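You operate a simulated robot arm through the tools that you are given. There is no shell and no other tool. Be economical: measure what you need, move in short steps, check, and stop when the job is done.

Carry out the task below with a simulated two-armed robot. There is one attempt and no reset: what you move stays moved.

TASK
On the right half of the wall bench, fold the rag in half.

It is judged by the outcome, as a careful person would: the job done as asked, and still so three seconds after it is handed in. It fails if anything else is knocked over, pushed out of place, dropped, spilled or broken. Flat cloth is picked up by pressing the open fingertips on it (5 to 10 N) and closing them slowly along it; thin cloth reads only 2 to 8 mm in the jaws.

THE ROBOT
Two 7-joint arms with two-finger parallel grippers on one trunk, on a base that drives. Base frame: it is fixed to the floor where the robot stands at the start and does not move with it; the origin is under the middle of the robot, x ahead of it, y to its left, z up; the surface under the hand at the start is at about z = 0.8. Units: m, rad, N and s.
The left shoulder is at the start at [0.07, 0.163, 1.12], the right one opposite. With the tool pointing down near the work surface each hand reaches from about 0.4 to 0.88 m from the robot's upright axis, wherever it stands, measured 20 degrees to its own side. Places, roughly: right half of the wall bench [0.6, 0.4, 0.8]. Payload 3.43 kg a hand.
The tool frame of a hand sits at the grasp point between the pads (the TCP): z along the fingers, y along the line on which they close. The tips reach 0.034 m beyond it. The gripper opens to 0.128 m. The fingers are 0.024 m wide and 0.012 m thick; the gripper's body (0.048 by 0.13 m) begins 0.096 m behind the TCP.
Orientation is that of the tool frame in the base frame, as a unit quaternion [x, y, z, w]. With the fingers straight down and closing along the base's y, the tool's x points along the base's -x, its y along +y and its z along -z.

THE INTERFACE
- The arms move only by the tool send_rows. It takes "left_commands", "right_commands" or both (then of equal length, played together; a hand with none holds still); each is a list of rows, each an object of numbers (a shift or turn left out is 0, a gripper value left out holds the last): "tx", "ty", "tz": the shift along the tool's x, y, z in units of 30 mm (1.0 is 30 mm); "ax", "ay", "az": the turn, a rotation vector about the tool's x, y, z in units of 5 degrees (1.0 is 5 degrees); "gripper": the finger opening in m, from 0 to 0.128. In form: [{"tx": .., "ty": .., "tz": .., "ax": .., "ay": .., "az": .., "gripper": ..}, ...]. A call has 1 to 8 rows; each row shifts and turns the commanded pose from where the row before left it, along the tool's axes as they then stand. A call with a number of a shift or a turn outside -1 to 1 is refused whole. Each row takes 0.2 s and may step no farther than 0.05 m and 0.15 rad from the row before; otherwise, or with a gripper value out of range, the whole call is refused. Where a pose cannot be reached the arm comes as near as it can. A force on the tool above 40 N (or 10 N above the force at the start of the call, whichever is more), or a blocked arm, ends the call early, and 0.2 s more pass. The fingers move at their own pace (about 0.153 m/s each) and stop on an object; they squeeze with about 45 N. The grip force told is the motor's: it shows also when the fingers shut on nothing. Time passes only in rows, and 0.2 s behind the last, so rows that do not move let the fingers close. It gives the time, the measured TCP pose, the force on the tool (base axes), the opening and the grip force at its end, in the units of the frame above (readings bear some noise), with the torque about the TCP (base axes, N m) and any sound that the robot's microphone picked up.
- Cameras (640 x 400 px; columns grow to the right, rows downward): "scene" is now at [0.1312, 0.0051, 1.3317]; the picture's right is [0.06, -1.00, 0.00], its down [-0.71, -0.05, -0.70] and it looks along [0.70, 0.05, -0.71] (base axes); focal length 252 px, centre (320, 200). "left" rides on the left gripper at [0.076, 0.011, -0.16] in its tool frame; the picture's right is [-0.15, 0.99, 0.00], its down [-0.88, -0.13, -0.46] and it looks along [-0.45, -0.07, 0.89] (tool axes); focal length 234 px, centre (320, 200). "right" rides on the right gripper at [0.076, -0.011, -0.16] in its tool frame; the picture's right is [0.15, 0.99, 0.00], its down [-0.88, 0.13, -0.46] and it looks along [-0.45, 0.07, 0.89] (tool axes); focal length 234 px, centre (320, 200). There is no depth. A picture from a camera that has moved, and an enlarged one, comes with that camera's place and axes in the base frame and with its lens.
- grab_frame(camera): a new picture of that camera. The clock stands still meanwhile.
- lift_body(by): slides the trunk up (or, below 0, down) by that many m; the arms and the scene camera ride with it, the base frame stays. It gives what a move gives, with no picture.
- steer(legs): drives the robot by 1 to 6 legs, each [ahead, left, turn to the left] in m, m and rad, along the robot's own axes; the way and the turn of a leg run together, so that a leg with both is an arc; at most 1.5 m and 3.142 rad a leg. The arms and the cameras ride along, it lands a little off, and it stops where it bumps. It gives what a move gives.
- head_to(pan, tilt): turns the head with the scene camera to pan (to the left, within 1.501 rad either way) and tilt (down, from -0.506 to 1.204), counted from straight ahead of the robot. It gives what a move gives.
- inspect(camera, box): a new picture of the part [left, top, right, bottom] of that camera's present view, enlarged. The clock stands still meanwhile.
- sign_off(): hands the job in; it is judged then, once.

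Work in short steps. Places have to be worked out from the pictures, the camera data and where the tool is seen: move nearer, look again, correct. Check each grasp and each placing, and mend what went wrong. You have 120 turns and 92 pictures in all, those below and enlarged ones among them. Open the grippers and draw the arms clear of the work before you hand the job in, unless the task says otherwise; then end with one line.

The tools are called after "Call:" by a JSON object that holds its "name" and its "arguments". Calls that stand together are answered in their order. send_rows: Moves the arms, as the interface text tells. Its arguments: {"type":"object","properties":{"left_commands":{"type":"array","items":{"type":"object","properties":{"tx":{"type":"number"},"ty":{"type":"number"},"tz":{"type":"number"},"ax":{"type":"number"},"ay":{"type":"number"},"az":{"type":"number"},"gripper":{"type":"number"}}}},"right_commands":{"type":"array","items":{"type":"object","properties":{"tx":{"type":"number"},"ty":{"type":"number"},"tz":{"type":"number"},"ax":{"type":"number"},"ay":{"type":"number"},"az":{"type":"number"},"gripper":{"type":"number"}}}}},"required":[]} The other tools are called the same way: lift_body (by) slides the trunk up or down; steer (legs) drives the base; head_to (pan, tilt) turns the head that bears the scene camera; grab_frame (camera) takes a picture; inspect (camera, box) takes an enlarged picture of a part of a camera's view; sign_off () hands the job in.

At the start:

```text
t: 0.0
left_position: [0.5239, 0.377, 0.951]
left_tcp_rot: [0.0, 1.0, 0.0, 0.0]
left_force: [0.0, -0.7, -0.4]
left_ft_torque: [-0.01, 0.0, 0.02]
left_gripper_width: 0.1279
left_grasp_force: 0.1
right_position: [0.7092, -0.1307, 1.0179]
right_tcp_rot: [0.001, 1.0, 0.0, 0.0]
right_force: [0.5, 0.3, 0.3]
right_ft_torque: [-0.01, 0.03, 0.02]
right_gripper_width: 0.1279
right_grasp_force: 0.1
trunk travel left (down, up): [-0.6, 0.34]
robot x, y, heading: [0.001, -0.0009, -0.001]
head pan, tilt: [0.065, 0.796]
```

scene: 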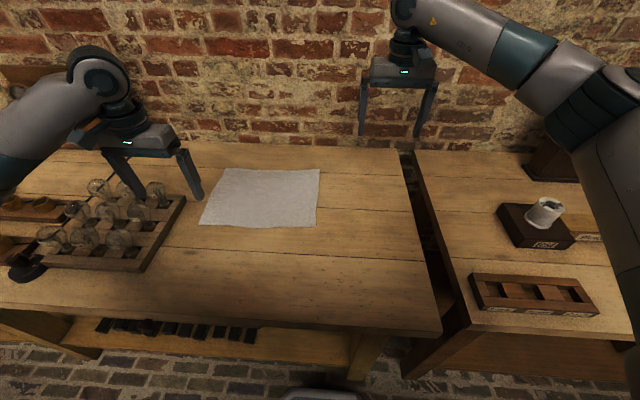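
right: 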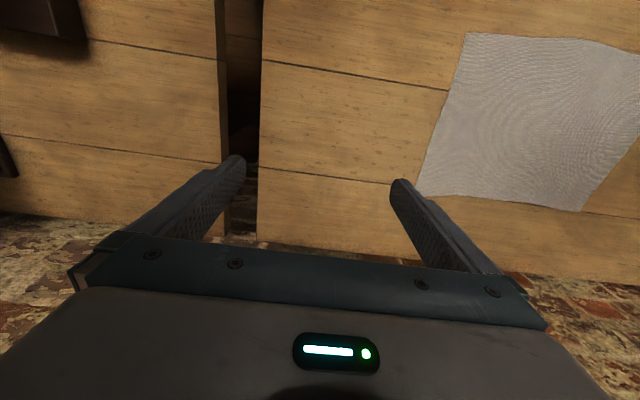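
left: 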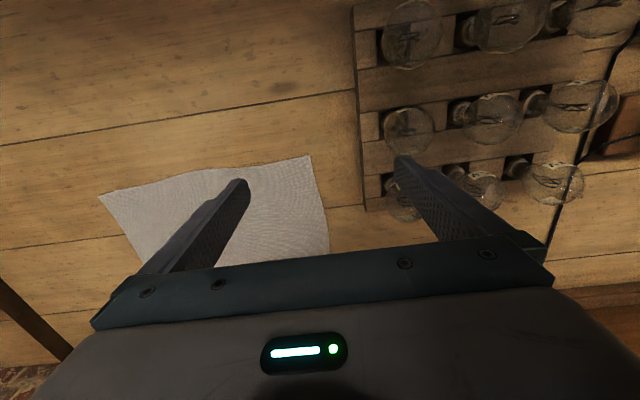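

The rag lies at about x 0.55–0.80, y 0.05–0.37, with the bulb tray just to its left at y≈0.45. I'll raise the left hand well clear of the bulbs, then slide the base left so both hands can reach the far edge.

Call:
{"name": "send_rows", "arguments": {"left_commands": [{"tz": -1}, {"tz": -1}, {"tz": -1}, {"tz": -1, "ty": -1}, {"ty": -1}, {"ty": -1}, {"ty": -1}], "right_commands": [{"tz": -1}, {"tz": -1}, {"tz": -1}, {"ty": 0}, {"ty": 0}, {"ty": 0}, {"ty": 0}]}}

Call:
{"name": "steer", "arguments": {"legs": [[0.0, 0.2, 0.0]]}}

Call:
{"name": "grab_frame", "arguments": {"camera": "scene"}}

```text
t: 1.6
left_position: [0.5231, 0.2576, 1.0703]
left_tcp_rot: [0.0, 1.0, 0.0, -0.001]
left_force: [0.0, 0.1, 1.1]
left_ft_torque: [-0.03, 0.05, 0.01]
left_gripper_width: 0.1281
left_grasp_force: 0.0
right_position: [0.709, -0.1321, 1.1036]
right_tcp_rot: [0.0, 1.0, 0.001, -0.001]
right_force: [0.1, 0.3, 0.6]
right_ft_torque: [0.02, 0.01, 0.01]
right_gripper_width: 0.128
right_grasp_force: 0.1
trunk travel left (down, up): [-0.6, 0.34]
robot x, y, heading: [-0.0009, 0.0011, 0.0]
head pan, tilt: [0.065, 0.796]
```

```text
t: 3.2
left_position: [0.5235, 0.4559, 1.0705]
left_tcp_rot: [0.002, 1.0, 0.0, 0.0]
left_force: [-0.3, 0.1, 0.2]
left_ft_torque: [-0.01, 0.03, 0.02]
left_gripper_width: 0.1279
left_grasp_force: 0.0
right_position: [0.7094, 0.0667, 1.106]
right_tcp_rot: [0.001, 1.0, 0.0, 0.0]
right_force: [-0.3, 0.3, -0.3]
right_ft_torque: [0.02, 0.01, 0.0]
right_gripper_width: 0.1279
right_grasp_force: 0.1
trunk travel left (down, up): [-0.6, 0.34]
robot x, y, heading: [-0.0001, 0.1999, 0.003]
head pan, tilt: [0.065, 0.796]
```

```text
88 pictures are left
camera scene: at [0.1314, 0.203, 1.3317], right [0.06, -1.0, 0.0], down [-0.71, -0.05, -0.7], along [0.7, 0.04, -0.71], focal length 252 px, centre (320, 200)
```

scene: 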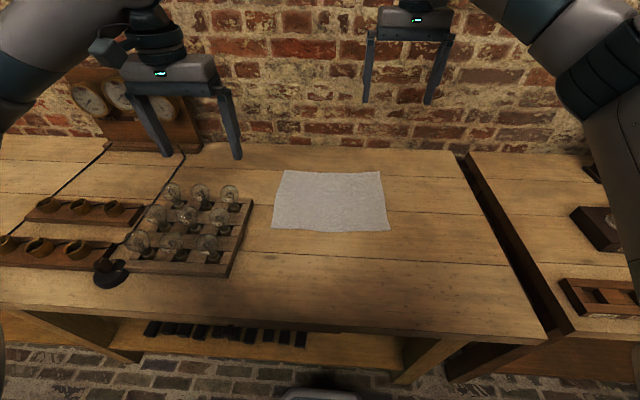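

Clear view of the rag now. I'll enlarge it to read its corners.

Call:
{"name": "inspect", "arguments": {"camera": "scene", "box": [230, 150, 430, 275]}}

```text
3.20 times, centred on (330, 212) of scene
camera zoom: at [0.1314, 0.203, 1.3317], right [0.06, -1.0, 0.0], down [-0.71, -0.05, -0.7], along [0.7, 0.04, -0.71], focal length 808 px, centre (288, 160)
```

zoom: 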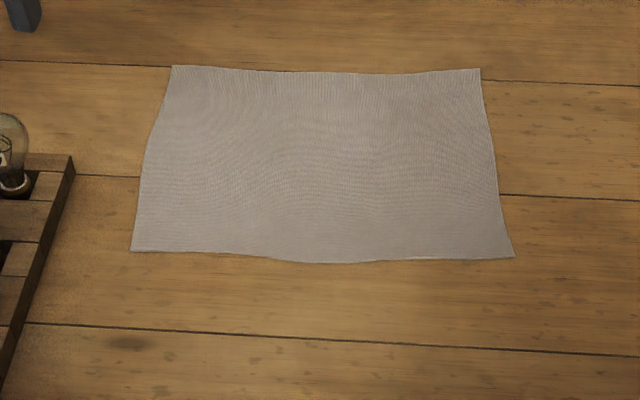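

Rag corners: near (0.542, 0.357), (0.555, 0.038), far (0.786, 0.364), (0.800, 0.041). I'll fold the near edge onto the far edge with both hands. First I turn both grippers 90° so that they close along x, and lower them to about z = 1.0.

Call:
{"name": "send_rows", "arguments": {"left_commands": [{"az": 1}, {"az": 1}, {"az": 1}, {"az": 1}, {"az": 1}, {"az": 1}, {"az": 1}, {"az": 1}], "right_commands": [{"az": -1}, {"az": -1}, {"az": -1}, {"az": -1}, {"az": -1}, {"az": -1}, {"az": -1}, {"az": -1}]}}

Call:
{"name": "send_rows", "arguments": {"left_commands": [{"az": 1}, {"az": 1}, {"az": 1}, {"az": 1}, {"az": 1}, {"az": 1}, {"az": 1}, {"az": 1}], "right_commands": [{"az": -1}, {"az": -1}, {"az": -1}, {"az": -1}, {"az": -1}, {"az": -1}, {"az": -1}, {"az": -1}]}}

Call:
{"name": "send_rows", "arguments": {"left_commands": [{"az": 1}, {"az": 1}, {"tx": -1}, {"tx": -1}, {"tx": -1}, {"tx": -1}, {"tz": 1}, {"tz": 1}], "right_commands": [{"az": -1}, {"az": -1}, {"ty": 1}, {"ty": 1}, {"ty": 1}, {"ty": 1}, {"ty": 1, "tz": 1}, {"tz": 1}]}}

```text
t: 5.0
left_position: [0.5229, 0.4557, 1.0698]
left_tcp_rot: [0.343, 0.939, 0.0, 0.0]
left_force: [0.3, 0.7, -0.5]
left_ft_torque: [0.02, -0.01, 0.01]
left_gripper_width: 0.1281
left_grasp_force: 0.0
right_position: [0.7089, 0.0659, 1.1045]
right_tcp_rot: [-0.342, 0.94, 0.0, 0.0]
right_force: [0.6, 0.2, 0.0]
right_ft_torque: [-0.02, 0.0, 0.02]
right_gripper_width: 0.1278
right_grasp_force: 0.2
trunk travel left (down, up): [-0.6, 0.34]
robot x, y, heading: [0.0008, 0.1979, -0.004]
head pan, tilt: [0.065, 0.796]
```

```text
t: 6.8
left_position: [0.5226, 0.456, 1.0707]
left_tcp_rot: [0.644, 0.765, 0.0, 0.0]
left_force: [-0.4, 0.2, 0.5]
left_ft_torque: [-0.01, -0.03, -0.01]
left_gripper_width: 0.128
left_grasp_force: 0.0
right_position: [0.5225, 0.1268, 1.078]
right_tcp_rot: [-0.642, 0.767, -0.001, 0.001]
right_force: [-0.1, 0.0, -0.2]
right_ft_torque: [-0.03, -0.05, -0.02]
right_gripper_width: 0.1281
right_grasp_force: 0.1
right hand out of reach, approached as far as the arm can: row 1, 2, 3, 4, 5, 6, 7, 8
trunk travel left (down, up): [-0.6, 0.34]
robot x, y, heading: [-0.0014, 0.1966, -0.001]
head pan, tilt: [0.065, 0.796]
```

```text
t: 8.6
left_position: [0.5222, 0.3361, 1.01]
left_tcp_rot: [0.708, 0.706, 0.001, 0.0]
left_force: [-0.4, -0.2, -0.6]
left_ft_torque: [0.01, -0.01, 0.03]
left_gripper_width: 0.1279
left_grasp_force: 0.0
right_position: [0.3235, 0.1408, 1.0116]
right_tcp_rot: [-0.706, 0.708, 0.001, 0.0]
right_force: [0.0, -0.2, 1.1]
right_ft_torque: [0.01, 0.02, 0.01]
right_gripper_width: 0.128
right_grasp_force: 0.0
right hand out of reach, approached as far as the arm can: row 1, 2
trunk travel left (down, up): [-0.6, 0.34]
robot x, y, heading: [-0.0, 0.1969, -0.003]
head pan, tilt: [0.065, 0.796]
```

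The right hand shifted while turning because it hit a reach limit. I'll test whether both hands reach forward in this orientation, first to about x = 0.56 for the right one.

Call:
{"name": "send_rows", "arguments": {"left_commands": [{"ty": 0.4}, {"ty": 0.4}, {}, {}, {}, {}, {}, {}], "right_commands": [{"ty": -1, "tx": 0.3}, {"ty": -1, "tx": 0.3}, {"ty": -1, "tx": 0.3}, {"ty": -1, "tx": 0.3}, {"ty": -1, "tx": 0.3}, {"ty": -1, "tx": 0.3}, {"ty": -1, "tx": 0.3}, {"ty": -0.75, "tx": 0.3}]}}

Call:
{"name": "send_rows", "arguments": {"left_commands": [{"ty": 1}, {"ty": 1}, {"ty": 1}, {"ty": 1}, {"ty": 1}, {"ty": 1}, {"ty": 1}, {"ty": 1}], "right_commands": [{"ty": -1}, {"ty": -1}, {"ty": -1}, {"ty": -1}, {"ty": -1}, {"ty": -1}, {"ty": -1}, {"ty": -1}]}}

```text
t: 10.4
left_position: [0.5459, 0.3376, 1.0109]
left_tcp_rot: [0.707, 0.707, -0.001, 0.0]
left_force: [0.4, 0.2, -0.4]
left_ft_torque: [-0.03, 0.02, -0.01]
left_gripper_width: 0.1278
left_grasp_force: 0.1
right_position: [0.4601, 0.099, 1.012]
right_tcp_rot: [-0.706, 0.709, 0.0, 0.0]
right_force: [-0.8, -0.6, -0.3]
right_ft_torque: [-0.02, 0.03, -0.02]
right_gripper_width: 0.128
right_grasp_force: 0.0
right hand out of reach, approached as far as the arm can: row 5, 6, 7, 8
trunk travel left (down, up): [-0.6, 0.34]
robot x, y, heading: [0.0022, 0.1959, -0.002]
head pan, tilt: [0.065, 0.796]
```

```text
t: 12.2
left_position: [0.7855, 0.333, 1.0081]
left_tcp_rot: [0.707, 0.707, 0.0, -0.001]
left_force: [-0.2, 0.1, -0.1]
left_ft_torque: [-0.02, 0.01, 0.0]
left_gripper_width: 0.128
left_grasp_force: 0.1
right_position: [0.4827, 0.1641, 1.0189]
right_tcp_rot: [-0.705, 0.709, 0.0, -0.001]
right_force: [0.6, 0.1, -0.4]
right_ft_torque: [-0.04, 0.01, -0.02]
right_gripper_width: 0.1278
right_grasp_force: 0.1
right hand out of reach, approached as far as the arm can: row 1, 2, 3, 4, 5, 6, 7, 8
trunk travel left (down, up): [-0.6, 0.34]
robot x, y, heading: [-0.0006, 0.1977, 0.001]
head pan, tilt: [0.065, 0.796]
```

The left hand reaches fine at +90°. The right hand is wrist-limited at -90°, so I'll rotate it back the other way to +90° and return the left hand.

Call:
{"name": "send_rows", "arguments": {"left_commands": [{"ty": -1}, {"ty": -1}, {"ty": -1}, {"ty": -1}, {"ty": -1}, {"ty": -1}, {"ty": -1}, {"ty": -1}], "right_commands": [{"az": 1}, {"az": 1}, {"az": 1}, {"az": 1}, {"az": 1}, {"az": 1}, {"az": 1}, {"az": 1}]}}

Call:
{"name": "send_rows", "arguments": {"right_commands": [{"az": 1}, {"az": 1}, {"az": 1}, {"az": 1}, {"az": 1}, {"az": 1}, {"az": 1}, {"az": 1}]}}

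Call:
{"name": "send_rows", "arguments": {"right_commands": [{"az": 1}, {"az": 1}, {"az": 1}, {"az": 1}, {"az": 1}, {"az": 1}, {"az": 1}, {"az": 1}]}}

Call:
{"name": "send_rows", "arguments": {"right_commands": [{"az": 1}, {"az": 1}, {"az": 1}, {"az": 1}, {"az": 1}, {"az": 1}, {"az": 1}, {"az": 1}]}}

Call:
{"name": "send_rows", "arguments": {"right_commands": [{"az": 1}, {"az": 1}, {"az": 1}, {"az": 1}]}}

```text
t: 14.0
left_position: [0.5456, 0.3356, 1.0096]
left_tcp_rot: [0.708, 0.706, 0.0, 0.0]
left_force: [-0.8, 0.1, -0.4]
left_ft_torque: [-0.01, 0.0, 0.0]
left_gripper_width: 0.1281
left_grasp_force: 0.1
right_position: [0.4806, 0.165, 1.0199]
right_tcp_rot: [-0.421, 0.907, 0.0, 0.0]
right_force: [0.4, 0.6, 0.0]
right_ft_torque: [0.01, -0.02, -0.01]
right_gripper_width: 0.1276
right_grasp_force: 0.2
trunk travel left (down, up): [-0.6, 0.34]
robot x, y, heading: [-0.0016, 0.1968, -0.002]
head pan, tilt: [0.065, 0.796]
```

```text
t: 15.8
left_position: [0.546, 0.3352, 1.0101]
left_tcp_rot: [0.708, 0.706, 0.0, 0.0]
left_force: [0.3, 0.0, -0.4]
left_ft_torque: [-0.02, 0.04, 0.0]
left_gripper_width: 0.128
left_grasp_force: 0.1
right_position: [0.4805, 0.1658, 1.0189]
right_tcp_rot: [-0.086, 0.996, 0.0, 0.0]
right_force: [0.2, 0.6, 0.4]
right_ft_torque: [0.02, -0.01, 0.01]
right_gripper_width: 0.1279
right_grasp_force: 0.0
trunk travel left (down, up): [-0.6, 0.34]
robot x, y, heading: [0.0003, 0.1982, -0.003]
head pan, tilt: [0.065, 0.796]
```

```text
t: 17.6
left_position: [0.5468, 0.3352, 1.0093]
left_tcp_rot: [0.708, 0.707, 0.001, 0.0]
left_force: [0.1, 0.1, 0.3]
left_ft_torque: [-0.02, -0.03, 0.0]
left_gripper_width: 0.1279
left_grasp_force: 0.1
right_position: [0.481, 0.1641, 1.0203]
right_tcp_rot: [0.259, 0.966, 0.0, 0.0]
right_force: [-0.3, 0.2, 0.2]
right_ft_torque: [0.01, 0.01, -0.01]
right_gripper_width: 0.1281
right_grasp_force: 0.1
trunk travel left (down, up): [-0.6, 0.34]
robot x, y, heading: [0.0006, 0.1958, -0.002]
head pan, tilt: [0.065, 0.796]
```

```text
t: 19.4
left_position: [0.5444, 0.3357, 1.0102]
left_tcp_rot: [0.708, 0.706, -0.001, 0.0]
left_force: [0.5, -0.6, -0.1]
left_ft_torque: [0.0, -0.01, 0.0]
left_gripper_width: 0.1278
left_grasp_force: 0.0
right_position: [0.4796, 0.164, 1.0198]
right_tcp_rot: [0.574, 0.819, 0.0, 0.0]
right_force: [-0.6, -0.2, 0.1]
right_ft_torque: [0.0, 0.03, -0.01]
right_gripper_width: 0.1283
right_grasp_force: 0.0
trunk travel left (down, up): [-0.6, 0.34]
robot x, y, heading: [-0.0038, 0.1957, 0.002]
head pan, tilt: [0.065, 0.796]
```

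```text
t: 20.4
left_position: [0.5467, 0.3346, 1.0095]
left_tcp_rot: [0.708, 0.707, 0.0, 0.0]
left_force: [0.7, 0.4, -0.7]
left_ft_torque: [0.02, 0.0, 0.01]
left_gripper_width: 0.1277
left_grasp_force: 0.2
right_position: [0.4815, 0.1663, 1.0192]
right_tcp_rot: [0.708, 0.707, 0.0, -0.001]
right_force: [0.0, 0.2, 0.8]
right_ft_torque: [-0.02, 0.0, 0.03]
right_gripper_width: 0.1282
right_grasp_force: 0.1
trunk travel left (down, up): [-0.6, 0.34]
robot x, y, heading: [0.001, 0.2009, 0.004]
head pan, tilt: [0.065, 0.796]
```

Both hands now close along x (tool x = +y, tool y = +x). I'll test the right hand's reach out to the far edge.

Call:
{"name": "send_rows", "arguments": {"right_commands": [{"tx": -0.85, "ty": 0.85}, {"tx": -0.85, "ty": 0.85}, {"tx": -0.85, "ty": 0.85}, {"tx": -0.7, "ty": 1}, {"ty": 1}, {"ty": 1}, {"ty": 1}, {"ty": 1}]}}

Call:
{"name": "send_rows", "arguments": {"right_commands": [{"ty": 1}, {"ty": 1}, {"ty": 1}, {"ty": -1}, {"ty": -1}, {"ty": -1}, {"ty": -1}, {"ty": -1}]}}

Call:
{"name": "grab_frame", "arguments": {"camera": "scene"}}

```text
t: 22.2
left_position: [0.546, 0.3363, 1.0093]
left_tcp_rot: [0.708, 0.707, 0.0, 0.0]
left_force: [-0.9, -0.6, 0.3]
left_ft_torque: [-0.02, 0.03, -0.01]
left_gripper_width: 0.1278
left_grasp_force: 0.1
right_position: [0.7086, 0.0671, 1.0176]
right_tcp_rot: [0.708, 0.706, -0.002, 0.001]
right_force: [0.6, 0.1, 0.0]
right_ft_torque: [0.0, 0.04, 0.01]
right_gripper_width: 0.128
right_grasp_force: 0.1
trunk travel left (down, up): [-0.6, 0.34]
robot x, y, heading: [-0.0, 0.2001, -0.006]
head pan, tilt: [0.065, 0.796]
```

```text
t: 24.0
left_position: [0.5455, 0.3349, 1.01]
left_tcp_rot: [0.707, 0.707, 0.0, 0.0]
left_force: [-0.1, -0.7, -0.6]
left_ft_torque: [-0.04, -0.04, -0.02]
left_gripper_width: 0.128
left_grasp_force: 0.0
right_position: [0.6482, 0.0682, 1.0165]
right_tcp_rot: [0.708, 0.706, 0.0, 0.0]
right_force: [0.0, -0.2, -1.3]
right_ft_torque: [0.01, 0.01, 0.0]
right_gripper_width: 0.1283
right_grasp_force: 0.0
trunk travel left (down, up): [-0.6, 0.34]
robot x, y, heading: [-0.0024, 0.1975, -0.003]
head pan, tilt: [0.065, 0.796]
```

```text
86 pictures are left
camera scene: at [0.1309, 0.2027, 1.3318], right [0.06, -1.0, 0.0], down [-0.71, -0.05, -0.7], along [0.7, 0.04, -0.71], focal length 252 px, centre (320, 200)
```

scene: 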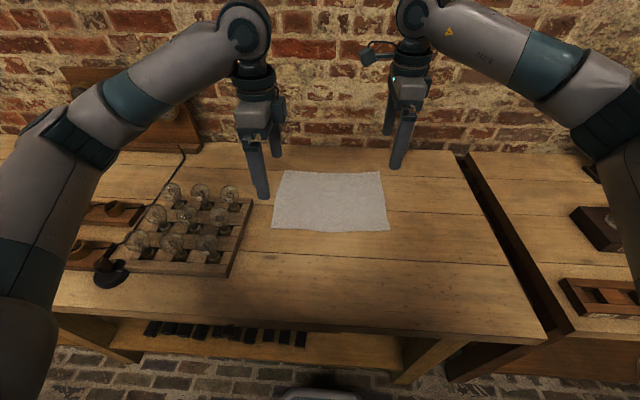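

Reach is fine for both hands. Next I lower them over the near edge to about z = 0.88 with the opening reduced to 0.05 m, then look.

Call:
{"name": "send_rows", "arguments": {"left_commands": [{"ty": -0.3, "gripper": 0.05}, {}, {}, {}, {"tz": 1}, {"tz": 1}, {"tz": 1}, {"tz": 1}], "right_commands": [{"ty": -1, "gripper": 0.05}, {"ty": -1}, {"ty": -1}, {"ty": -0.4}, {"tz": 1}, {"tz": 1}, {"tz": 1}, {"tz": 1}]}}

Call:
{"name": "inspect", "arguments": {"camera": "scene", "box": [230, 150, 430, 275]}}

Call:
{"name": "grab_frame", "arguments": {"camera": "left"}}

Call:
{"name": "grab_frame", "arguments": {"camera": "right"}}

```text
t: 25.8
left_position: [0.5382, 0.3368, 0.8895]
left_tcp_rot: [0.708, 0.706, -0.001, 0.0]
left_force: [0.0, 0.9, 0.2]
left_ft_torque: [0.02, 0.03, -0.01]
left_gripper_width: 0.0503
left_grasp_force: 0.0
right_position: [0.5464, 0.0674, 0.8975]
right_tcp_rot: [0.708, 0.706, 0.0, -0.001]
right_force: [-0.4, -0.6, 0.9]
right_ft_torque: [0.01, 0.02, -0.02]
right_gripper_width: 0.05
right_grasp_force: 0.1
trunk travel left (down, up): [-0.6, 0.34]
robot x, y, heading: [0.0026, 0.1991, -0.003]
head pan, tilt: [0.065, 0.796]
```

```text
3.20 times, centred on (330, 212) of scene
camera zoom: at [0.1321, 0.2027, 1.3317], right [0.06, -1.0, 0.0], down [-0.71, -0.05, -0.7], along [0.7, 0.04, -0.72], focal length 808 px, centre (288, 160)
```

zoom: 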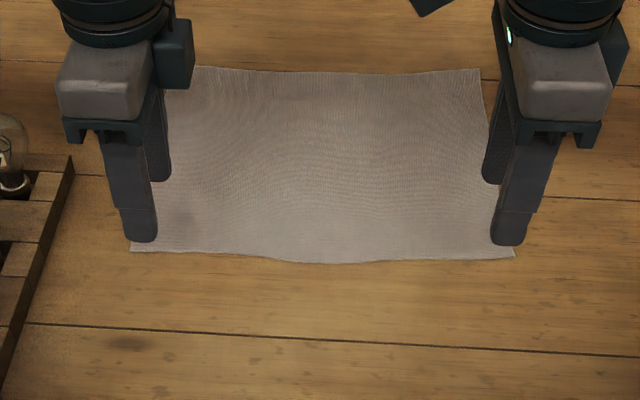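

```text
84 pictures are left
camera left: at [0.5495, 0.413, 1.0492], right [0.99, -0.15, 0.0], down [-0.13, -0.88, 0.46], along [-0.07, -0.45, -0.89], focal length 234 px, centre (320, 200)
```

left: 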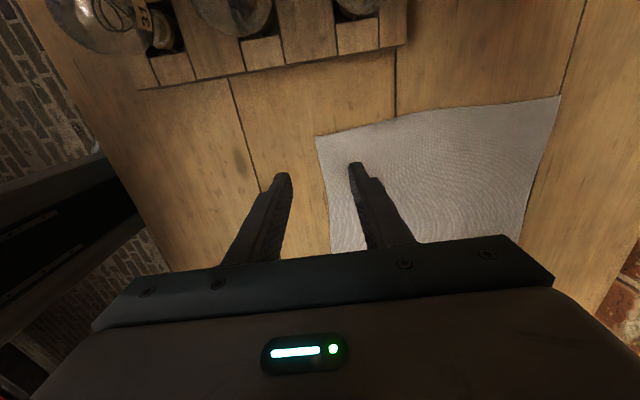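

```text
83 pictures are left
camera right: at [0.5343, 0.1444, 1.0576], right [0.99, 0.14, 0.0], down [0.13, -0.88, 0.46], along [0.06, -0.45, -0.89], focal length 234 px, centre (320, 200)
```

right: 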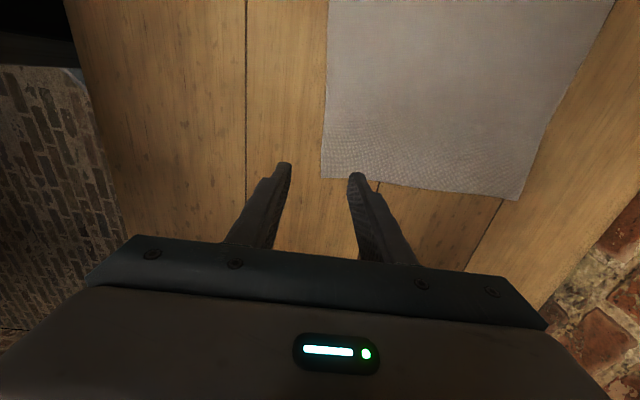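

The wrist views put the near edge at x≈0.538 (left) and ≈0.549 (right). I'll shift slightly back so that only the inner finger is on the cloth, and lower to just above the surface.

Call:
{"name": "send_rows", "arguments": {"left_commands": [{"ty": -0.2, "tz": 0.7}, {"tz": 0.7}, {}], "right_commands": [{"ty": -0.18, "tz": 0.85}, {"tz": 0.85}, {}]}}

Call:
{"name": "grab_frame", "arguments": {"camera": "left"}}

Call:
{"name": "grab_frame", "arguments": {"camera": "right"}}

```text
t: 26.6
left_position: [0.5307, 0.3373, 0.8479]
left_tcp_rot: [0.708, 0.706, 0.0, 0.0]
left_force: [1.0, -0.3, 1.2]
left_ft_torque: [0.01, -0.02, 0.0]
left_gripper_width: 0.05
left_grasp_force: 0.1
right_position: [0.5395, 0.0666, 0.8475]
right_tcp_rot: [0.708, 0.706, 0.001, 0.0]
right_force: [-0.4, 0.1, 0.8]
right_ft_torque: [0.01, 0.02, 0.02]
right_gripper_width: 0.0501
right_grasp_force: 0.1
trunk travel left (down, up): [-0.6, 0.34]
robot x, y, heading: [-0.001, 0.2005, -0.003]
head pan, tilt: [0.065, 0.796]
```

```text
82 pictures are left
camera left: at [0.5429, 0.4131, 1.0068], right [0.99, -0.15, 0.0], down [-0.13, -0.88, 0.46], along [-0.07, -0.45, -0.89], focal length 234 px, centre (320, 200)
```

left: 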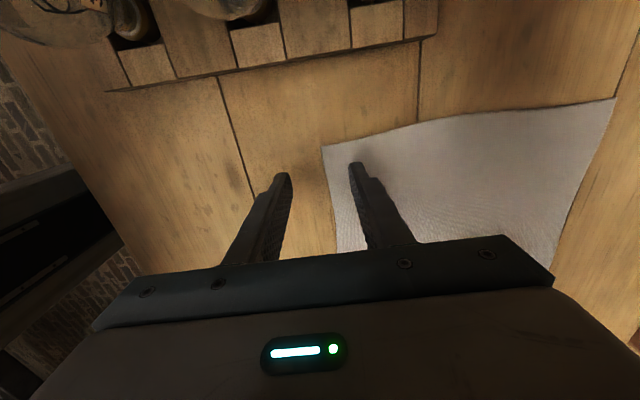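

```text
81 pictures are left
camera right: at [0.5275, 0.1438, 1.0075], right [0.99, 0.15, 0.0], down [0.13, -0.88, 0.46], along [0.07, -0.45, -0.89], focal length 234 px, centre (320, 200)
```

right: 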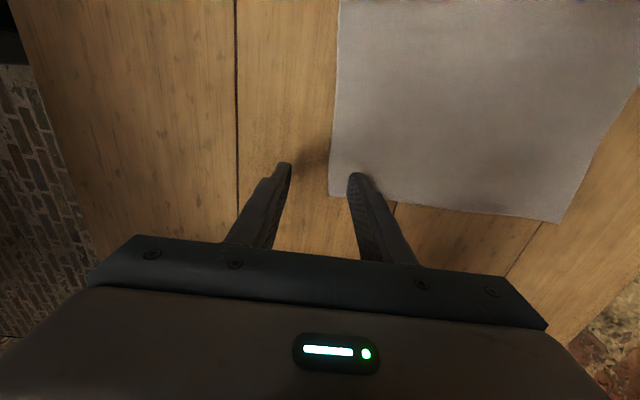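

Both inner fingers are over the cloth, about 17 mm inside the edge, and the outer ones are clear of it. Now I lower in small steps to feel contact.

Call:
{"name": "send_rows", "arguments": {"left_commands": [{"tz": 0.2}, {"tz": 0.15}, {}], "right_commands": [{"tz": 0.2}, {"tz": 0.15}, {}]}}

Call:
{"name": "send_rows", "arguments": {"left_commands": [{"tz": 0.1}, {}], "right_commands": [{"tz": 0.1}, {}]}}

```text
t: 27.4
left_position: [0.5326, 0.3348, 0.8378]
left_tcp_rot: [0.707, 0.707, 0.0, 0.0]
left_force: [0.0, -0.2, -0.2]
left_ft_torque: [0.02, 0.0, -0.01]
left_gripper_width: 0.05
left_grasp_force: 0.1
right_position: [0.5395, 0.0674, 0.8359]
right_tcp_rot: [0.707, 0.707, 0.0, -0.001]
right_force: [-0.2, 0.2, 0.2]
right_ft_torque: [0.02, 0.0, -0.02]
right_gripper_width: 0.05
right_grasp_force: 0.1
trunk travel left (down, up): [-0.6, 0.34]
robot x, y, heading: [0.0033, 0.1991, 0.003]
head pan, tilt: [0.065, 0.796]
```

```text
t: 28.0
left_position: [0.5322, 0.3357, 0.8358]
left_tcp_rot: [0.708, 0.707, 0.001, 0.0]
left_force: [-0.6, -0.6, 0.4]
left_ft_torque: [0.0, -0.01, 0.0]
left_gripper_width: 0.0497
left_grasp_force: 0.1
right_position: [0.5395, 0.0686, 0.8356]
right_tcp_rot: [0.708, 0.706, 0.0, 0.0]
right_force: [-0.4, 0.0, 12.1]
right_ft_torque: [-0.08, -0.35, -0.01]
right_gripper_width: 0.0496
right_grasp_force: 0.1
trunk travel left (down, up): [-0.6, 0.34]
robot x, y, heading: [-0.002, 0.1977, -0.001]
head pan, tilt: [0.065, 0.796]
```

The right hand is in contact at 12 N, while the left is not touching yet. I'll ease the right up a touch and lower the left.

Call:
{"name": "send_rows", "arguments": {"left_commands": [{"tz": 0.05}, {}], "right_commands": [{"tz": -0.02}, {}]}}

```text
t: 28.6
left_position: [0.5332, 0.3362, 0.8348]
left_tcp_rot: [0.708, 0.706, 0.002, 0.001]
left_force: [-0.1, -0.6, 11.0]
left_ft_torque: [0.0, -0.24, 0.0]
left_gripper_width: 0.0494
left_grasp_force: 0.0
right_position: [0.54, 0.067, 0.8352]
right_tcp_rot: [0.708, 0.706, 0.0, 0.0]
right_force: [0.5, 1.1, 1.3]
right_ft_torque: [0.0, -0.04, 0.05]
right_gripper_width: 0.0502
right_grasp_force: 0.2
trunk travel left (down, up): [-0.6, 0.34]
robot x, y, heading: [0.0003, 0.201, -0.004]
head pan, tilt: [0.065, 0.796]
```

Stiffness is about 18 N/mm. I'll trim both to about 8 N and close the fingers slowly.

Call:
{"name": "send_rows", "arguments": {"left_commands": [{"tz": -0.005}, {}], "right_commands": [{"tz": 0.012}, {}]}}

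Call:
{"name": "send_rows", "arguments": {"left_commands": [{"gripper": 0.045}, {"gripper": 0.04}, {"gripper": 0.035}, {"gripper": 0.03}, {"gripper": 0.025}], "right_commands": [{"gripper": 0.045}, {"gripper": 0.04}, {"gripper": 0.035}, {"gripper": 0.03}, {"gripper": 0.025}]}}

Call:
{"name": "grab_frame", "arguments": {"camera": "left"}}

Call:
{"name": "grab_frame", "arguments": {"camera": "right"}}

```text
t: 29.2
left_position: [0.5319, 0.3356, 0.8349]
left_tcp_rot: [0.708, 0.707, 0.001, 0.0]
left_force: [-1.2, -0.1, 14.4]
left_ft_torque: [0.03, -0.4, -0.03]
left_gripper_width: 0.0499
left_grasp_force: 0.0
right_position: [0.5389, 0.0656, 0.8345]
right_tcp_rot: [0.708, 0.707, 0.0, 0.001]
right_force: [-0.3, 1.1, 2.2]
right_ft_torque: [0.02, -0.07, 0.06]
right_gripper_width: 0.0498
right_grasp_force: 0.1
trunk travel left (down, up): [-0.6, 0.34]
robot x, y, heading: [-0.0005, 0.1951, 0.001]
head pan, tilt: [0.065, 0.796]
```

```text
t: 30.4
left_position: [0.5312, 0.3358, 0.834]
left_tcp_rot: [0.707, 0.707, 0.0, 0.001]
left_force: [4.3, 0.4, 21.1]
left_ft_torque: [0.05, -0.58, -0.03]
left_gripper_width: 0.0278
left_grasp_force: 2.7
right_position: [0.539, 0.0658, 0.8358]
right_tcp_rot: [0.708, 0.706, 0.0, 0.0]
right_force: [1.5, 0.8, 3.8]
right_ft_torque: [-0.02, -0.1, -0.01]
right_gripper_width: 0.0257
right_grasp_force: 0.6
trunk travel left (down, up): [-0.6, 0.34]
robot x, y, heading: [0.0038, 0.1979, 0.002]
head pan, tilt: [0.065, 0.796]
```

```text
80 pictures are left
camera left: at [0.5427, 0.4122, 0.9938], right [0.99, -0.15, 0.0], down [-0.13, -0.88, 0.46], along [-0.07, -0.45, -0.89], focal length 234 px, centre (320, 200)
```

left: 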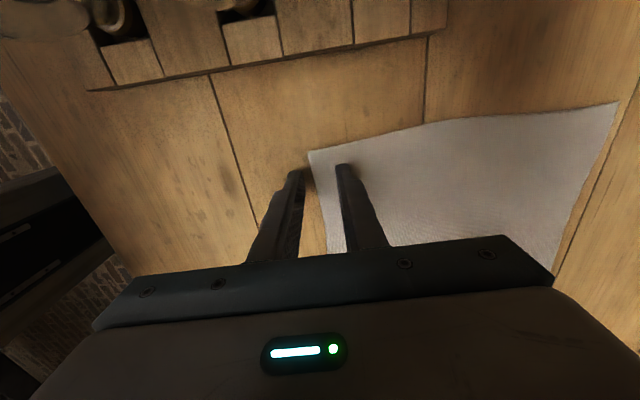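

```text
79 pictures are left
camera right: at [0.5273, 0.1437, 0.9952], right [0.99, 0.14, 0.0], down [0.13, -0.88, 0.46], along [0.07, -0.45, -0.89], focal length 234 px, centre (320, 200)
```

right: 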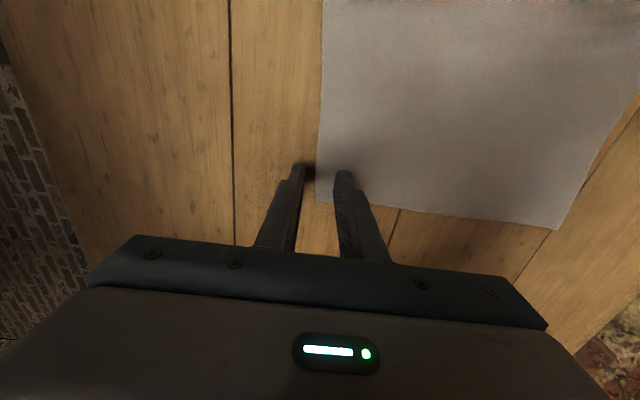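

Both cloth corners are being dragged toward the outer fingers. I'll ease the left slightly and finish closing.

Call:
{"name": "send_rows", "arguments": {"left_commands": [{"gripper": 0.022, "tz": -0.01}, {"gripper": 0.018}, {"gripper": 0.014}, {"gripper": 0.01}, {"gripper": 0.006}, {"gripper": 0.002}, {"gripper": 0}, {"gripper": 0}], "right_commands": [{"gripper": 0.022, "tz": 0.007}, {"gripper": 0.018}, {"gripper": 0.014}, {"gripper": 0.01}, {"gripper": 0.006}, {"gripper": 0.002}, {"gripper": 0}, {"gripper": 0}]}}

Call:
{"name": "grab_frame", "arguments": {"camera": "left"}}

Call:
{"name": "grab_frame", "arguments": {"camera": "right"}}

```text
t: 32.2
left_position: [0.5313, 0.3363, 0.8348]
left_tcp_rot: [0.707, 0.707, 0.0, -0.001]
left_force: [2.3, -0.6, 13.5]
left_ft_torque: [0.06, -0.18, 0.0]
left_gripper_width: 0.002
left_grasp_force: 36.6
right_position: [0.5383, 0.0677, 0.836]
right_tcp_rot: [0.708, 0.707, 0.001, 0.001]
right_force: [-1.4, 0.5, 5.8]
right_ft_torque: [-0.01, 0.01, -0.01]
right_gripper_width: 0.0022
right_grasp_force: 36.6
trunk travel left (down, up): [-0.6, 0.34]
robot x, y, heading: [0.0009, 0.1978, -0.006]
head pan, tilt: [0.065, 0.796]
```

```text
78 pictures are left
camera left: at [0.5419, 0.4123, 0.9939], right [0.99, -0.15, 0.0], down [-0.13, -0.88, 0.46], along [-0.07, -0.45, -0.89], focal length 234 px, centre (320, 200)
```

left: 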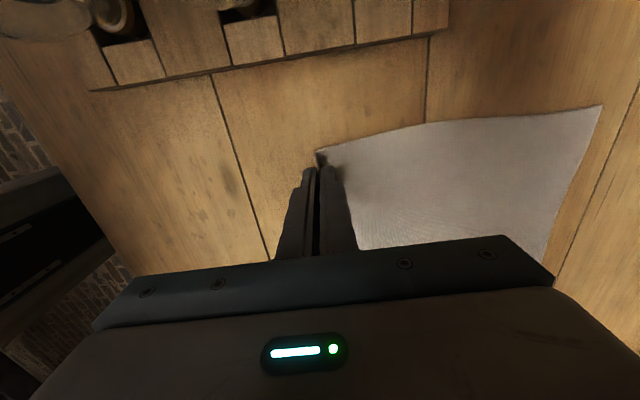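

```text
77 pictures are left
camera right: at [0.527, 0.1443, 0.9953], right [0.99, 0.15, 0.0], down [0.13, -0.88, 0.46], along [0.07, -0.45, -0.89], focal length 234 px, centre (320, 200)
```

right: 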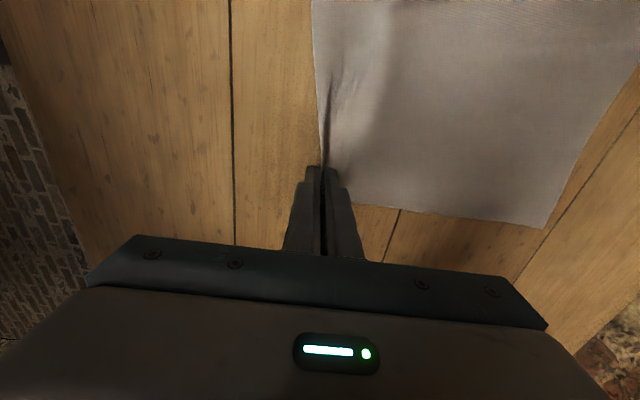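

Both jaws read 2 mm, so cloth is gripped. I'll lift a little along the arc and check.

Call:
{"name": "send_rows", "arguments": {"left_commands": [{"tz": -0.5, "ty": 0.15}, {"tz": -0.5, "ty": 0.2}, {"tz": -0.4, "ty": 0.3}, {}], "right_commands": [{"tz": -0.5, "ty": 0.15}, {"tz": -0.5, "ty": 0.2}, {"tz": -0.4, "ty": 0.3}, {}]}}

Call:
{"name": "grab_frame", "arguments": {"camera": "left"}}

Call:
{"name": "grab_frame", "arguments": {"camera": "right"}}

Call:
{"name": "inspect", "arguments": {"camera": "scene", "box": [230, 150, 430, 275]}}

```text
t: 33.2
left_position: [0.5511, 0.3356, 0.8758]
left_tcp_rot: [0.708, 0.706, 0.0, 0.0]
left_force: [-0.2, -0.2, 0.1]
left_ft_torque: [0.0, 0.0, 0.02]
left_gripper_width: 0.002
left_grasp_force: 36.5
right_position: [0.5592, 0.0677, 0.8762]
right_tcp_rot: [0.707, 0.707, -0.001, 0.0]
right_force: [-0.1, -0.1, 0.2]
right_ft_torque: [0.0, -0.04, -0.04]
right_gripper_width: 0.0018
right_grasp_force: 37.0
trunk travel left (down, up): [-0.6, 0.34]
robot x, y, heading: [0.0001, 0.1974, -0.003]
head pan, tilt: [0.065, 0.796]
```

```text
76 pictures are left
camera left: at [0.5616, 0.4124, 1.0349], right [0.99, -0.15, 0.0], down [-0.13, -0.88, 0.46], along [-0.07, -0.45, -0.89], focal length 234 px, centre (320, 200)
```

left: 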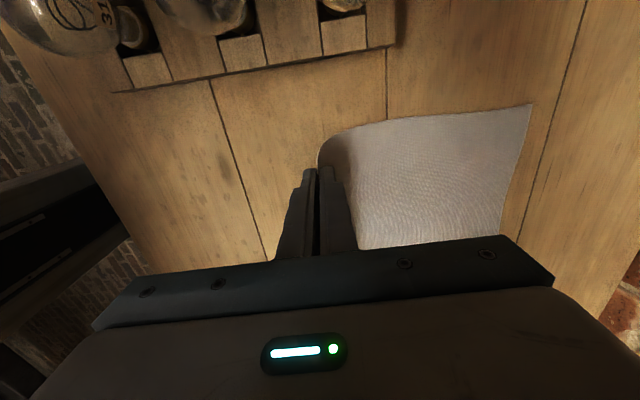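

```text
75 pictures are left
camera right: at [0.5484, 0.1451, 1.0358], right [0.99, 0.15, 0.0], down [0.13, -0.88, 0.46], along [0.07, -0.45, -0.89], focal length 234 px, centre (320, 200)
```

right: 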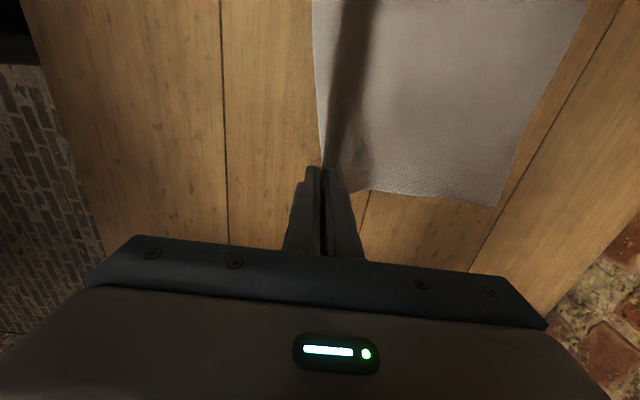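

```text
3.20 times, centred on (330, 212) of scene
camera zoom: at [0.131, 0.2026, 1.3317], right [0.06, -1.0, 0.0], down [-0.71, -0.05, -0.7], along [0.7, 0.04, -0.71], focal length 808 px, centre (288, 160)
```

zoom: 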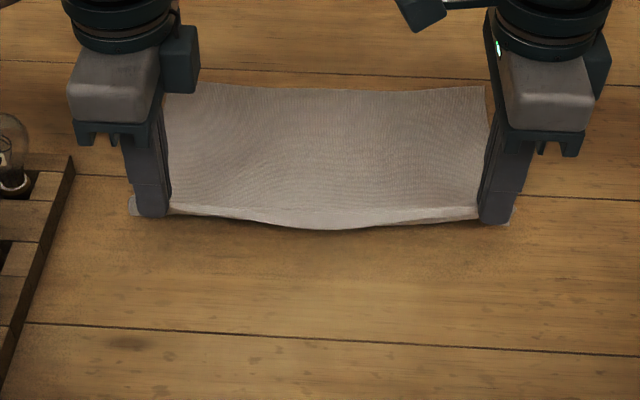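

Both hands hold the near edge. The far edge now lies at about x 0.755 (left) to 0.773 (right). I'll carry the edge along the arc up to mid-way, then tilt the hands 20° so the gripped edge leans to the far side.

Call:
{"name": "send_rows", "arguments": {"left_commands": [{"ty": 0.8, "tz": -0.8}, {"ty": 1, "tz": -0.7}, {"ty": 1, "tz": -0.33}, {"ty": 1}, {"ax": 1}, {"ax": 1}, {"ax": 1}, {"ax": 1}], "right_commands": [{"ty": 0.8, "tz": -0.8}, {"ty": 1, "tz": -0.7}, {"ty": 1, "tz": -0.33}, {"ty": 1}, {"ax": 1}, {"ax": 1}, {"ax": 1}, {"ax": 1}]}}

Call:
{"name": "grab_frame", "arguments": {"camera": "scene"}}

Call:
{"name": "grab_frame", "arguments": {"camera": "left"}}

Call:
{"name": "grab_frame", "arguments": {"camera": "right"}}

```text
t: 35.0
left_position: [0.6663, 0.3346, 0.9316]
left_tcp_rot: [0.697, 0.696, -0.124, -0.123]
left_force: [0.4, -0.3, -1.4]
left_ft_torque: [0.01, -0.04, 0.01]
left_gripper_width: 0.002
left_grasp_force: 37.2
right_position: [0.6732, 0.0678, 0.9301]
right_tcp_rot: [0.697, 0.695, -0.123, -0.124]
right_force: [-1.1, 0.4, 0.5]
right_ft_torque: [-0.01, -0.02, -0.02]
right_gripper_width: 0.002
right_grasp_force: 37.0
trunk travel left (down, up): [-0.6, 0.34]
robot x, y, heading: [-0.0005, 0.1945, -0.001]
head pan, tilt: [0.065, 0.796]
```

```text
73 pictures are left
camera scene: at [0.132, 0.2029, 1.3316], right [0.06, -1.0, 0.0], down [-0.71, -0.05, -0.7], along [0.7, 0.04, -0.72], focal length 252 px, centre (320, 200)
```

scene: 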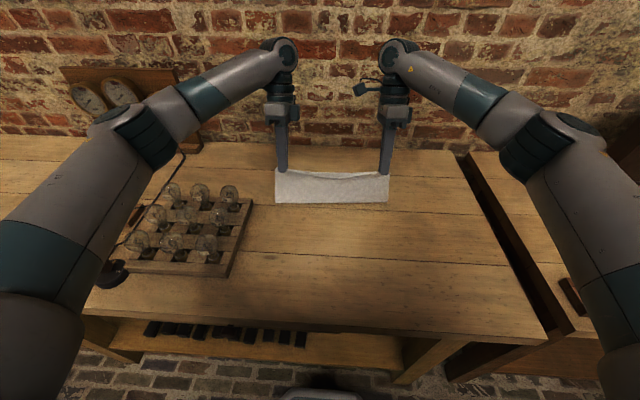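

```text
72 pictures are left
camera left: at [0.7319, 0.4119, 1.0764], right [0.93, -0.15, -0.34], down [0.03, -0.88, 0.47], along [-0.37, -0.45, -0.81], focal length 234 px, centre (320, 200)
```

left: 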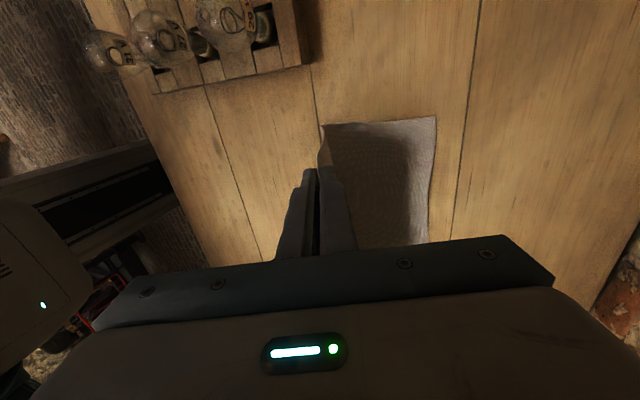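

```text
71 pictures are left
camera right: at [0.7169, 0.1455, 1.0844], right [0.93, 0.15, -0.34], down [0.28, -0.88, 0.38], along [-0.24, -0.45, -0.86], focal length 234 px, centre (320, 200)
```

right: 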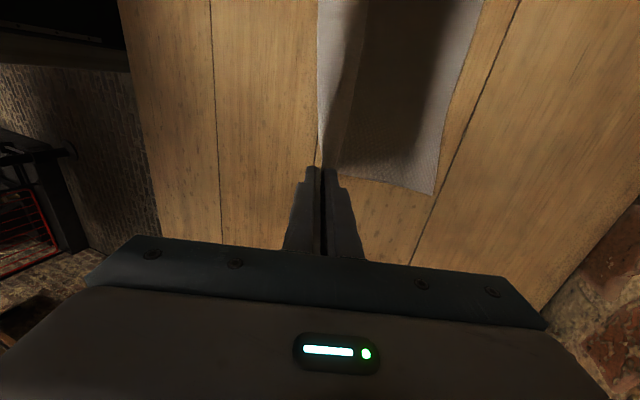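

The fold is progressing nicely, with the far edge still at x≈0.751 (left) and 0.773 (right). Now I bring the held edge down toward the far edge, stopping about 10 mm above it.

Call:
{"name": "send_rows", "arguments": {"left_commands": [{"ty": 0.734, "tz": -0.128}, {"ty": 0.826, "tz": 0.122}, {"ty": 0.855, "tz": 0.395}, {"ty": 0.756, "tz": 0.609}, {"ty": 0.589, "tz": 0.635, "tx": 0.1}, {}], "right_commands": [{"ty": 0.815, "tz": -0.158}, {"ty": 0.907, "tz": 0.092}, {"ty": 0.936, "tz": 0.365}, {"ty": 0.837, "tz": 0.579}, {"ty": 0.67, "tz": 0.605, "tx": 0.15}, {}]}}

Call:
{"name": "inspect", "arguments": {"camera": "scene", "box": [230, 120, 430, 245]}}

Call:
{"name": "grab_frame", "arguments": {"camera": "left"}}

Call:
{"name": "grab_frame", "arguments": {"camera": "right"}}

```text
t: 36.4
left_position: [0.7492, 0.3388, 0.8473]
left_tcp_rot: [0.697, 0.695, -0.123, -0.123]
left_force: [-0.2, 0.5, 0.1]
left_ft_torque: [0.03, -0.02, 0.0]
left_gripper_width: 0.0021
left_grasp_force: 36.7
left hand out of reach, approached as far as the arm can: row 5
right_position: [0.7471, 0.0736, 0.8599]
right_tcp_rot: [0.697, 0.696, -0.123, -0.123]
right_force: [1.0, -0.9, 0.1]
right_ft_torque: [0.02, 0.0, -0.04]
right_gripper_width: 0.0017
right_grasp_force: 36.6
right hand out of reach, approached as far as the arm can: row 4, 5
trunk travel left (down, up): [-0.6, 0.34]
robot x, y, heading: [0.0017, 0.1981, 0.0]
head pan, tilt: [0.065, 0.796]
```

```text
3.20 times, centred on (330, 182) of scene
camera zoom: at [0.1311, 0.2025, 1.3317], right [0.06, -1.0, 0.0], down [-0.71, -0.05, -0.7], along [0.7, 0.05, -0.71], focal length 808 px, centre (288, 256)
```

zoom: 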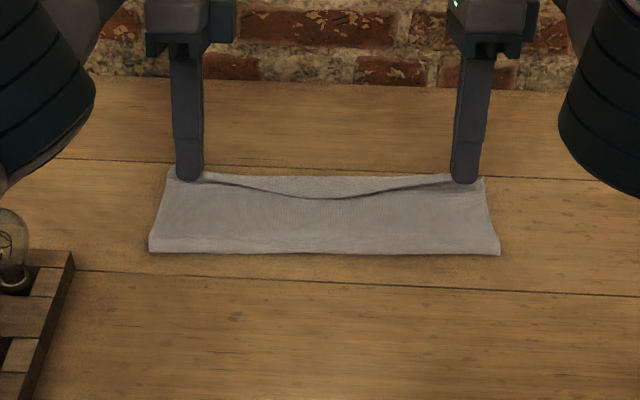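

```text
69 pictures are left
camera left: at [0.814, 0.4149, 0.9935], right [0.93, -0.15, -0.34], down [0.03, -0.88, 0.47], along [-0.37, -0.45, -0.81], focal length 234 px, centre (320, 200)
```

left: 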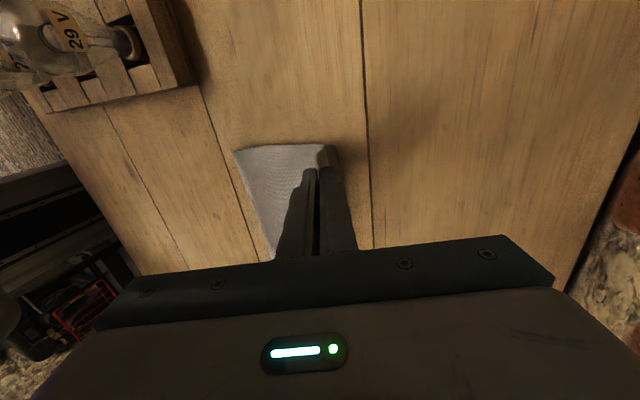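

```text
68 pictures are left
camera right: at [0.7908, 0.1508, 1.0134], right [0.93, 0.15, -0.34], down [0.28, -0.88, 0.38], along [-0.24, -0.45, -0.86], focal length 234 px, centre (320, 200)
```

right: 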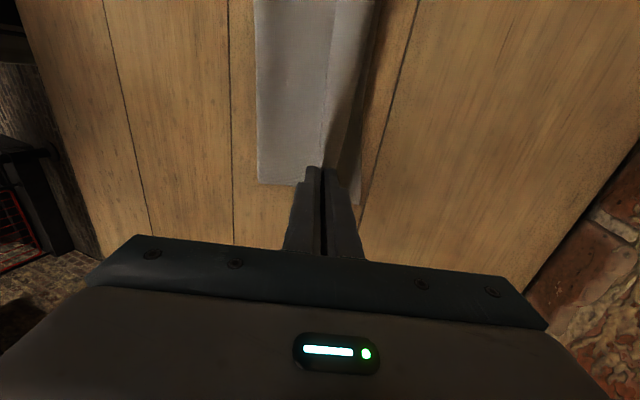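

The right arm hit its reach limit because of the tilt, and the middle of the edge sags a bit. I'll untilt the hands, spread them a little to tighten the edge, and move the right hand on to x≈0.763.

Call:
{"name": "send_rows", "arguments": {"left_commands": [{"ax": -1}, {"ax": -1}, {"ax": -1}, {"ax": -1}, {"tx": 0.1}, {"tx": 0.1}, {}], "right_commands": [{"ax": -1}, {"ax": -1}, {"ax": -1}, {"ax": -1}, {"tx": -0.2, "ty": 0.27}, {"tx": -0.2, "ty": 0.27}, {}]}}

Call:
{"name": "inspect", "arguments": {"camera": "scene", "box": [230, 120, 430, 245]}}

Call:
{"name": "grab_frame", "arguments": {"camera": "left"}}

Call:
{"name": "grab_frame", "arguments": {"camera": "right"}}

```text
t: 38.0
left_position: [0.7488, 0.3468, 0.8472]
left_tcp_rot: [0.709, 0.706, -0.001, 0.002]
left_force: [1.8, -22.2, 1.3]
left_ft_torque: [-0.75, 0.0, -0.02]
left_gripper_width: 0.0022
left_grasp_force: 37.2
right_position: [0.765, 0.0613, 0.8614]
right_tcp_rot: [0.707, 0.707, 0.001, -0.002]
right_force: [-1.5, 21.5, -1.5]
right_ft_torque: [0.7, 0.08, 0.01]
right_gripper_width: 0.0019
right_grasp_force: 37.0
right hand out of reach, approached as far as the arm can: row 1
trunk travel left (down, up): [-0.6, 0.34]
robot x, y, heading: [-0.0032, 0.199, -0.005]
head pan, tilt: [0.065, 0.796]
```

```text
3.20 times, centred on (330, 182) of scene
camera zoom: at [0.1313, 0.2024, 1.3317], right [0.06, -1.0, 0.0], down [-0.71, -0.05, -0.7], along [0.7, 0.04, -0.71], focal length 808 px, centre (288, 256)
```

zoom: 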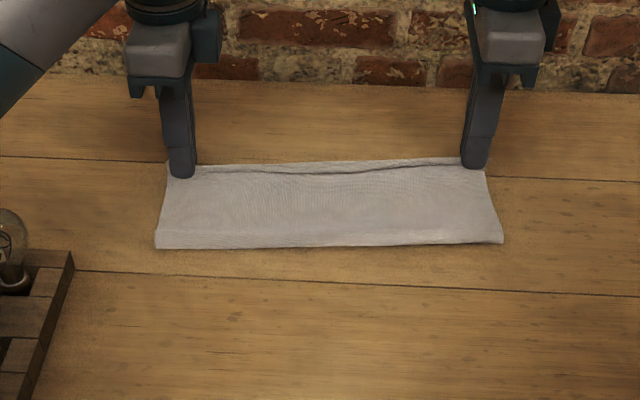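

```text
66 pictures are left
camera left: at [0.7602, 0.4228, 1.0065], right [0.99, -0.15, 0.0], down [-0.13, -0.88, 0.46], along [-0.07, -0.45, -0.89], focal length 234 px, centre (320, 200)
```

left: 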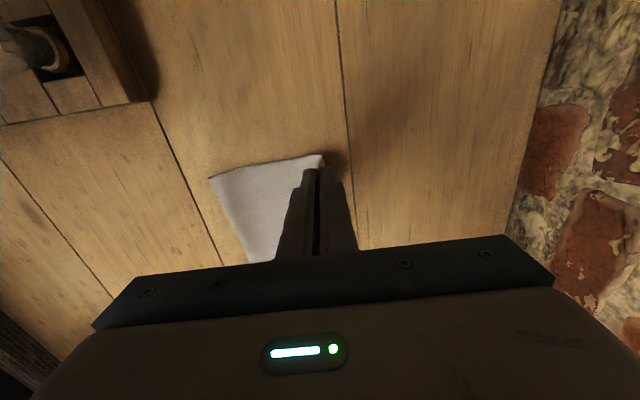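

```text
65 pictures are left
camera right: at [0.7532, 0.1381, 1.0209], right [0.99, 0.15, 0.0], down [0.13, -0.88, 0.45], along [0.07, -0.45, -0.89], focal length 234 px, centre (320, 200)
```

right: 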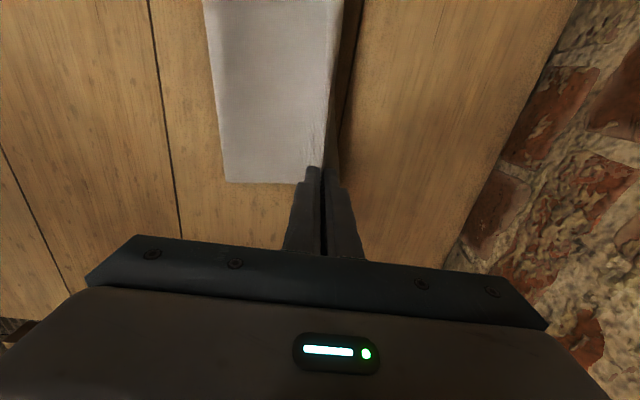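

The edge is now straight and taut at 22 N, which is more than needed. I'll relax the spread slightly and lower both hands to the surface.

Call:
{"name": "send_rows", "arguments": {"left_commands": [{"tx": -0.1, "tz": 0.1}, {"tz": 0.1}, {"tz": 0.1}, {}], "right_commands": [{"tx": 0.1, "tz": 0.27}, {"tz": 0.27}, {"tz": 0.22}, {}]}}

Call:
{"name": "inspect", "arguments": {"camera": "scene", "box": [230, 120, 430, 245]}}

Call:
{"name": "grab_frame", "arguments": {"camera": "right"}}

Call:
{"name": "grab_frame", "arguments": {"camera": "left"}}

```text
t: 39.0
left_position: [0.7487, 0.3447, 0.8396]
left_tcp_rot: [0.707, 0.707, -0.001, 0.0]
left_force: [1.1, -14.0, 2.0]
left_ft_torque: [-0.52, 0.0, 0.05]
left_gripper_width: 0.0022
left_grasp_force: 37.3
right_position: [0.7652, 0.0631, 0.8372]
right_tcp_rot: [0.708, 0.706, 0.0, 0.0]
right_force: [-0.5, 13.6, 2.3]
right_ft_torque: [0.49, 0.07, 0.04]
right_gripper_width: 0.0019
right_grasp_force: 36.6
trunk travel left (down, up): [-0.6, 0.34]
robot x, y, heading: [-0.0011, 0.1936, -0.002]
head pan, tilt: [0.065, 0.796]
```

```text
3.20 times, centred on (330, 182) of scene
camera zoom: at [0.1309, 0.2028, 1.3318], right [0.06, -1.0, 0.0], down [-0.71, -0.05, -0.7], along [0.7, 0.04, -0.71], focal length 808 px, centre (288, 256)
```

zoom: 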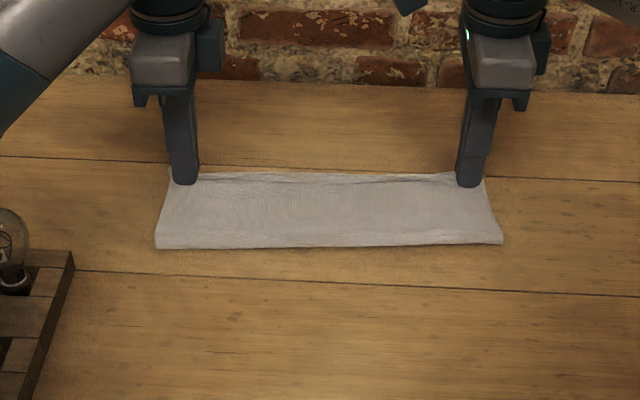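

```text
63 pictures are left
camera right: at [0.7531, 0.1406, 0.9974], right [0.99, 0.14, 0.0], down [0.13, -0.88, 0.46], along [0.07, -0.45, -0.89], focal length 234 px, centre (320, 200)
```

right: 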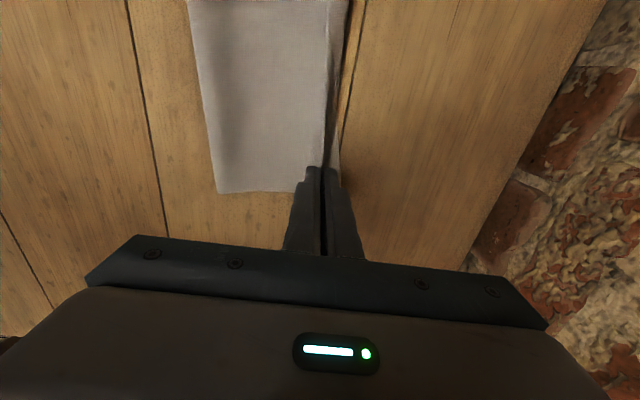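

```text
62 pictures are left
camera left: at [0.76, 0.421, 0.998], right [0.99, -0.15, 0.0], down [-0.13, -0.88, 0.46], along [-0.07, -0.45, -0.89], focal length 234 px, centre (320, 200)
```

left: 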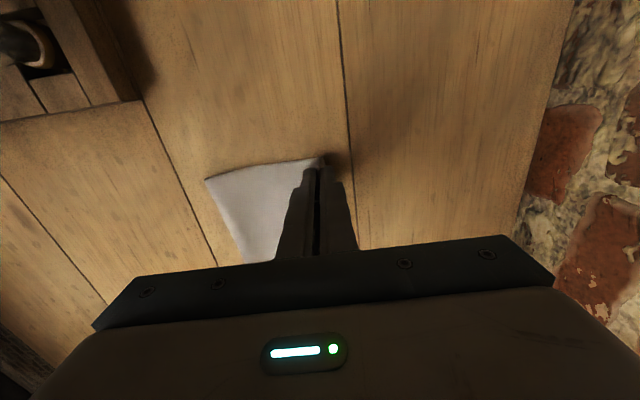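

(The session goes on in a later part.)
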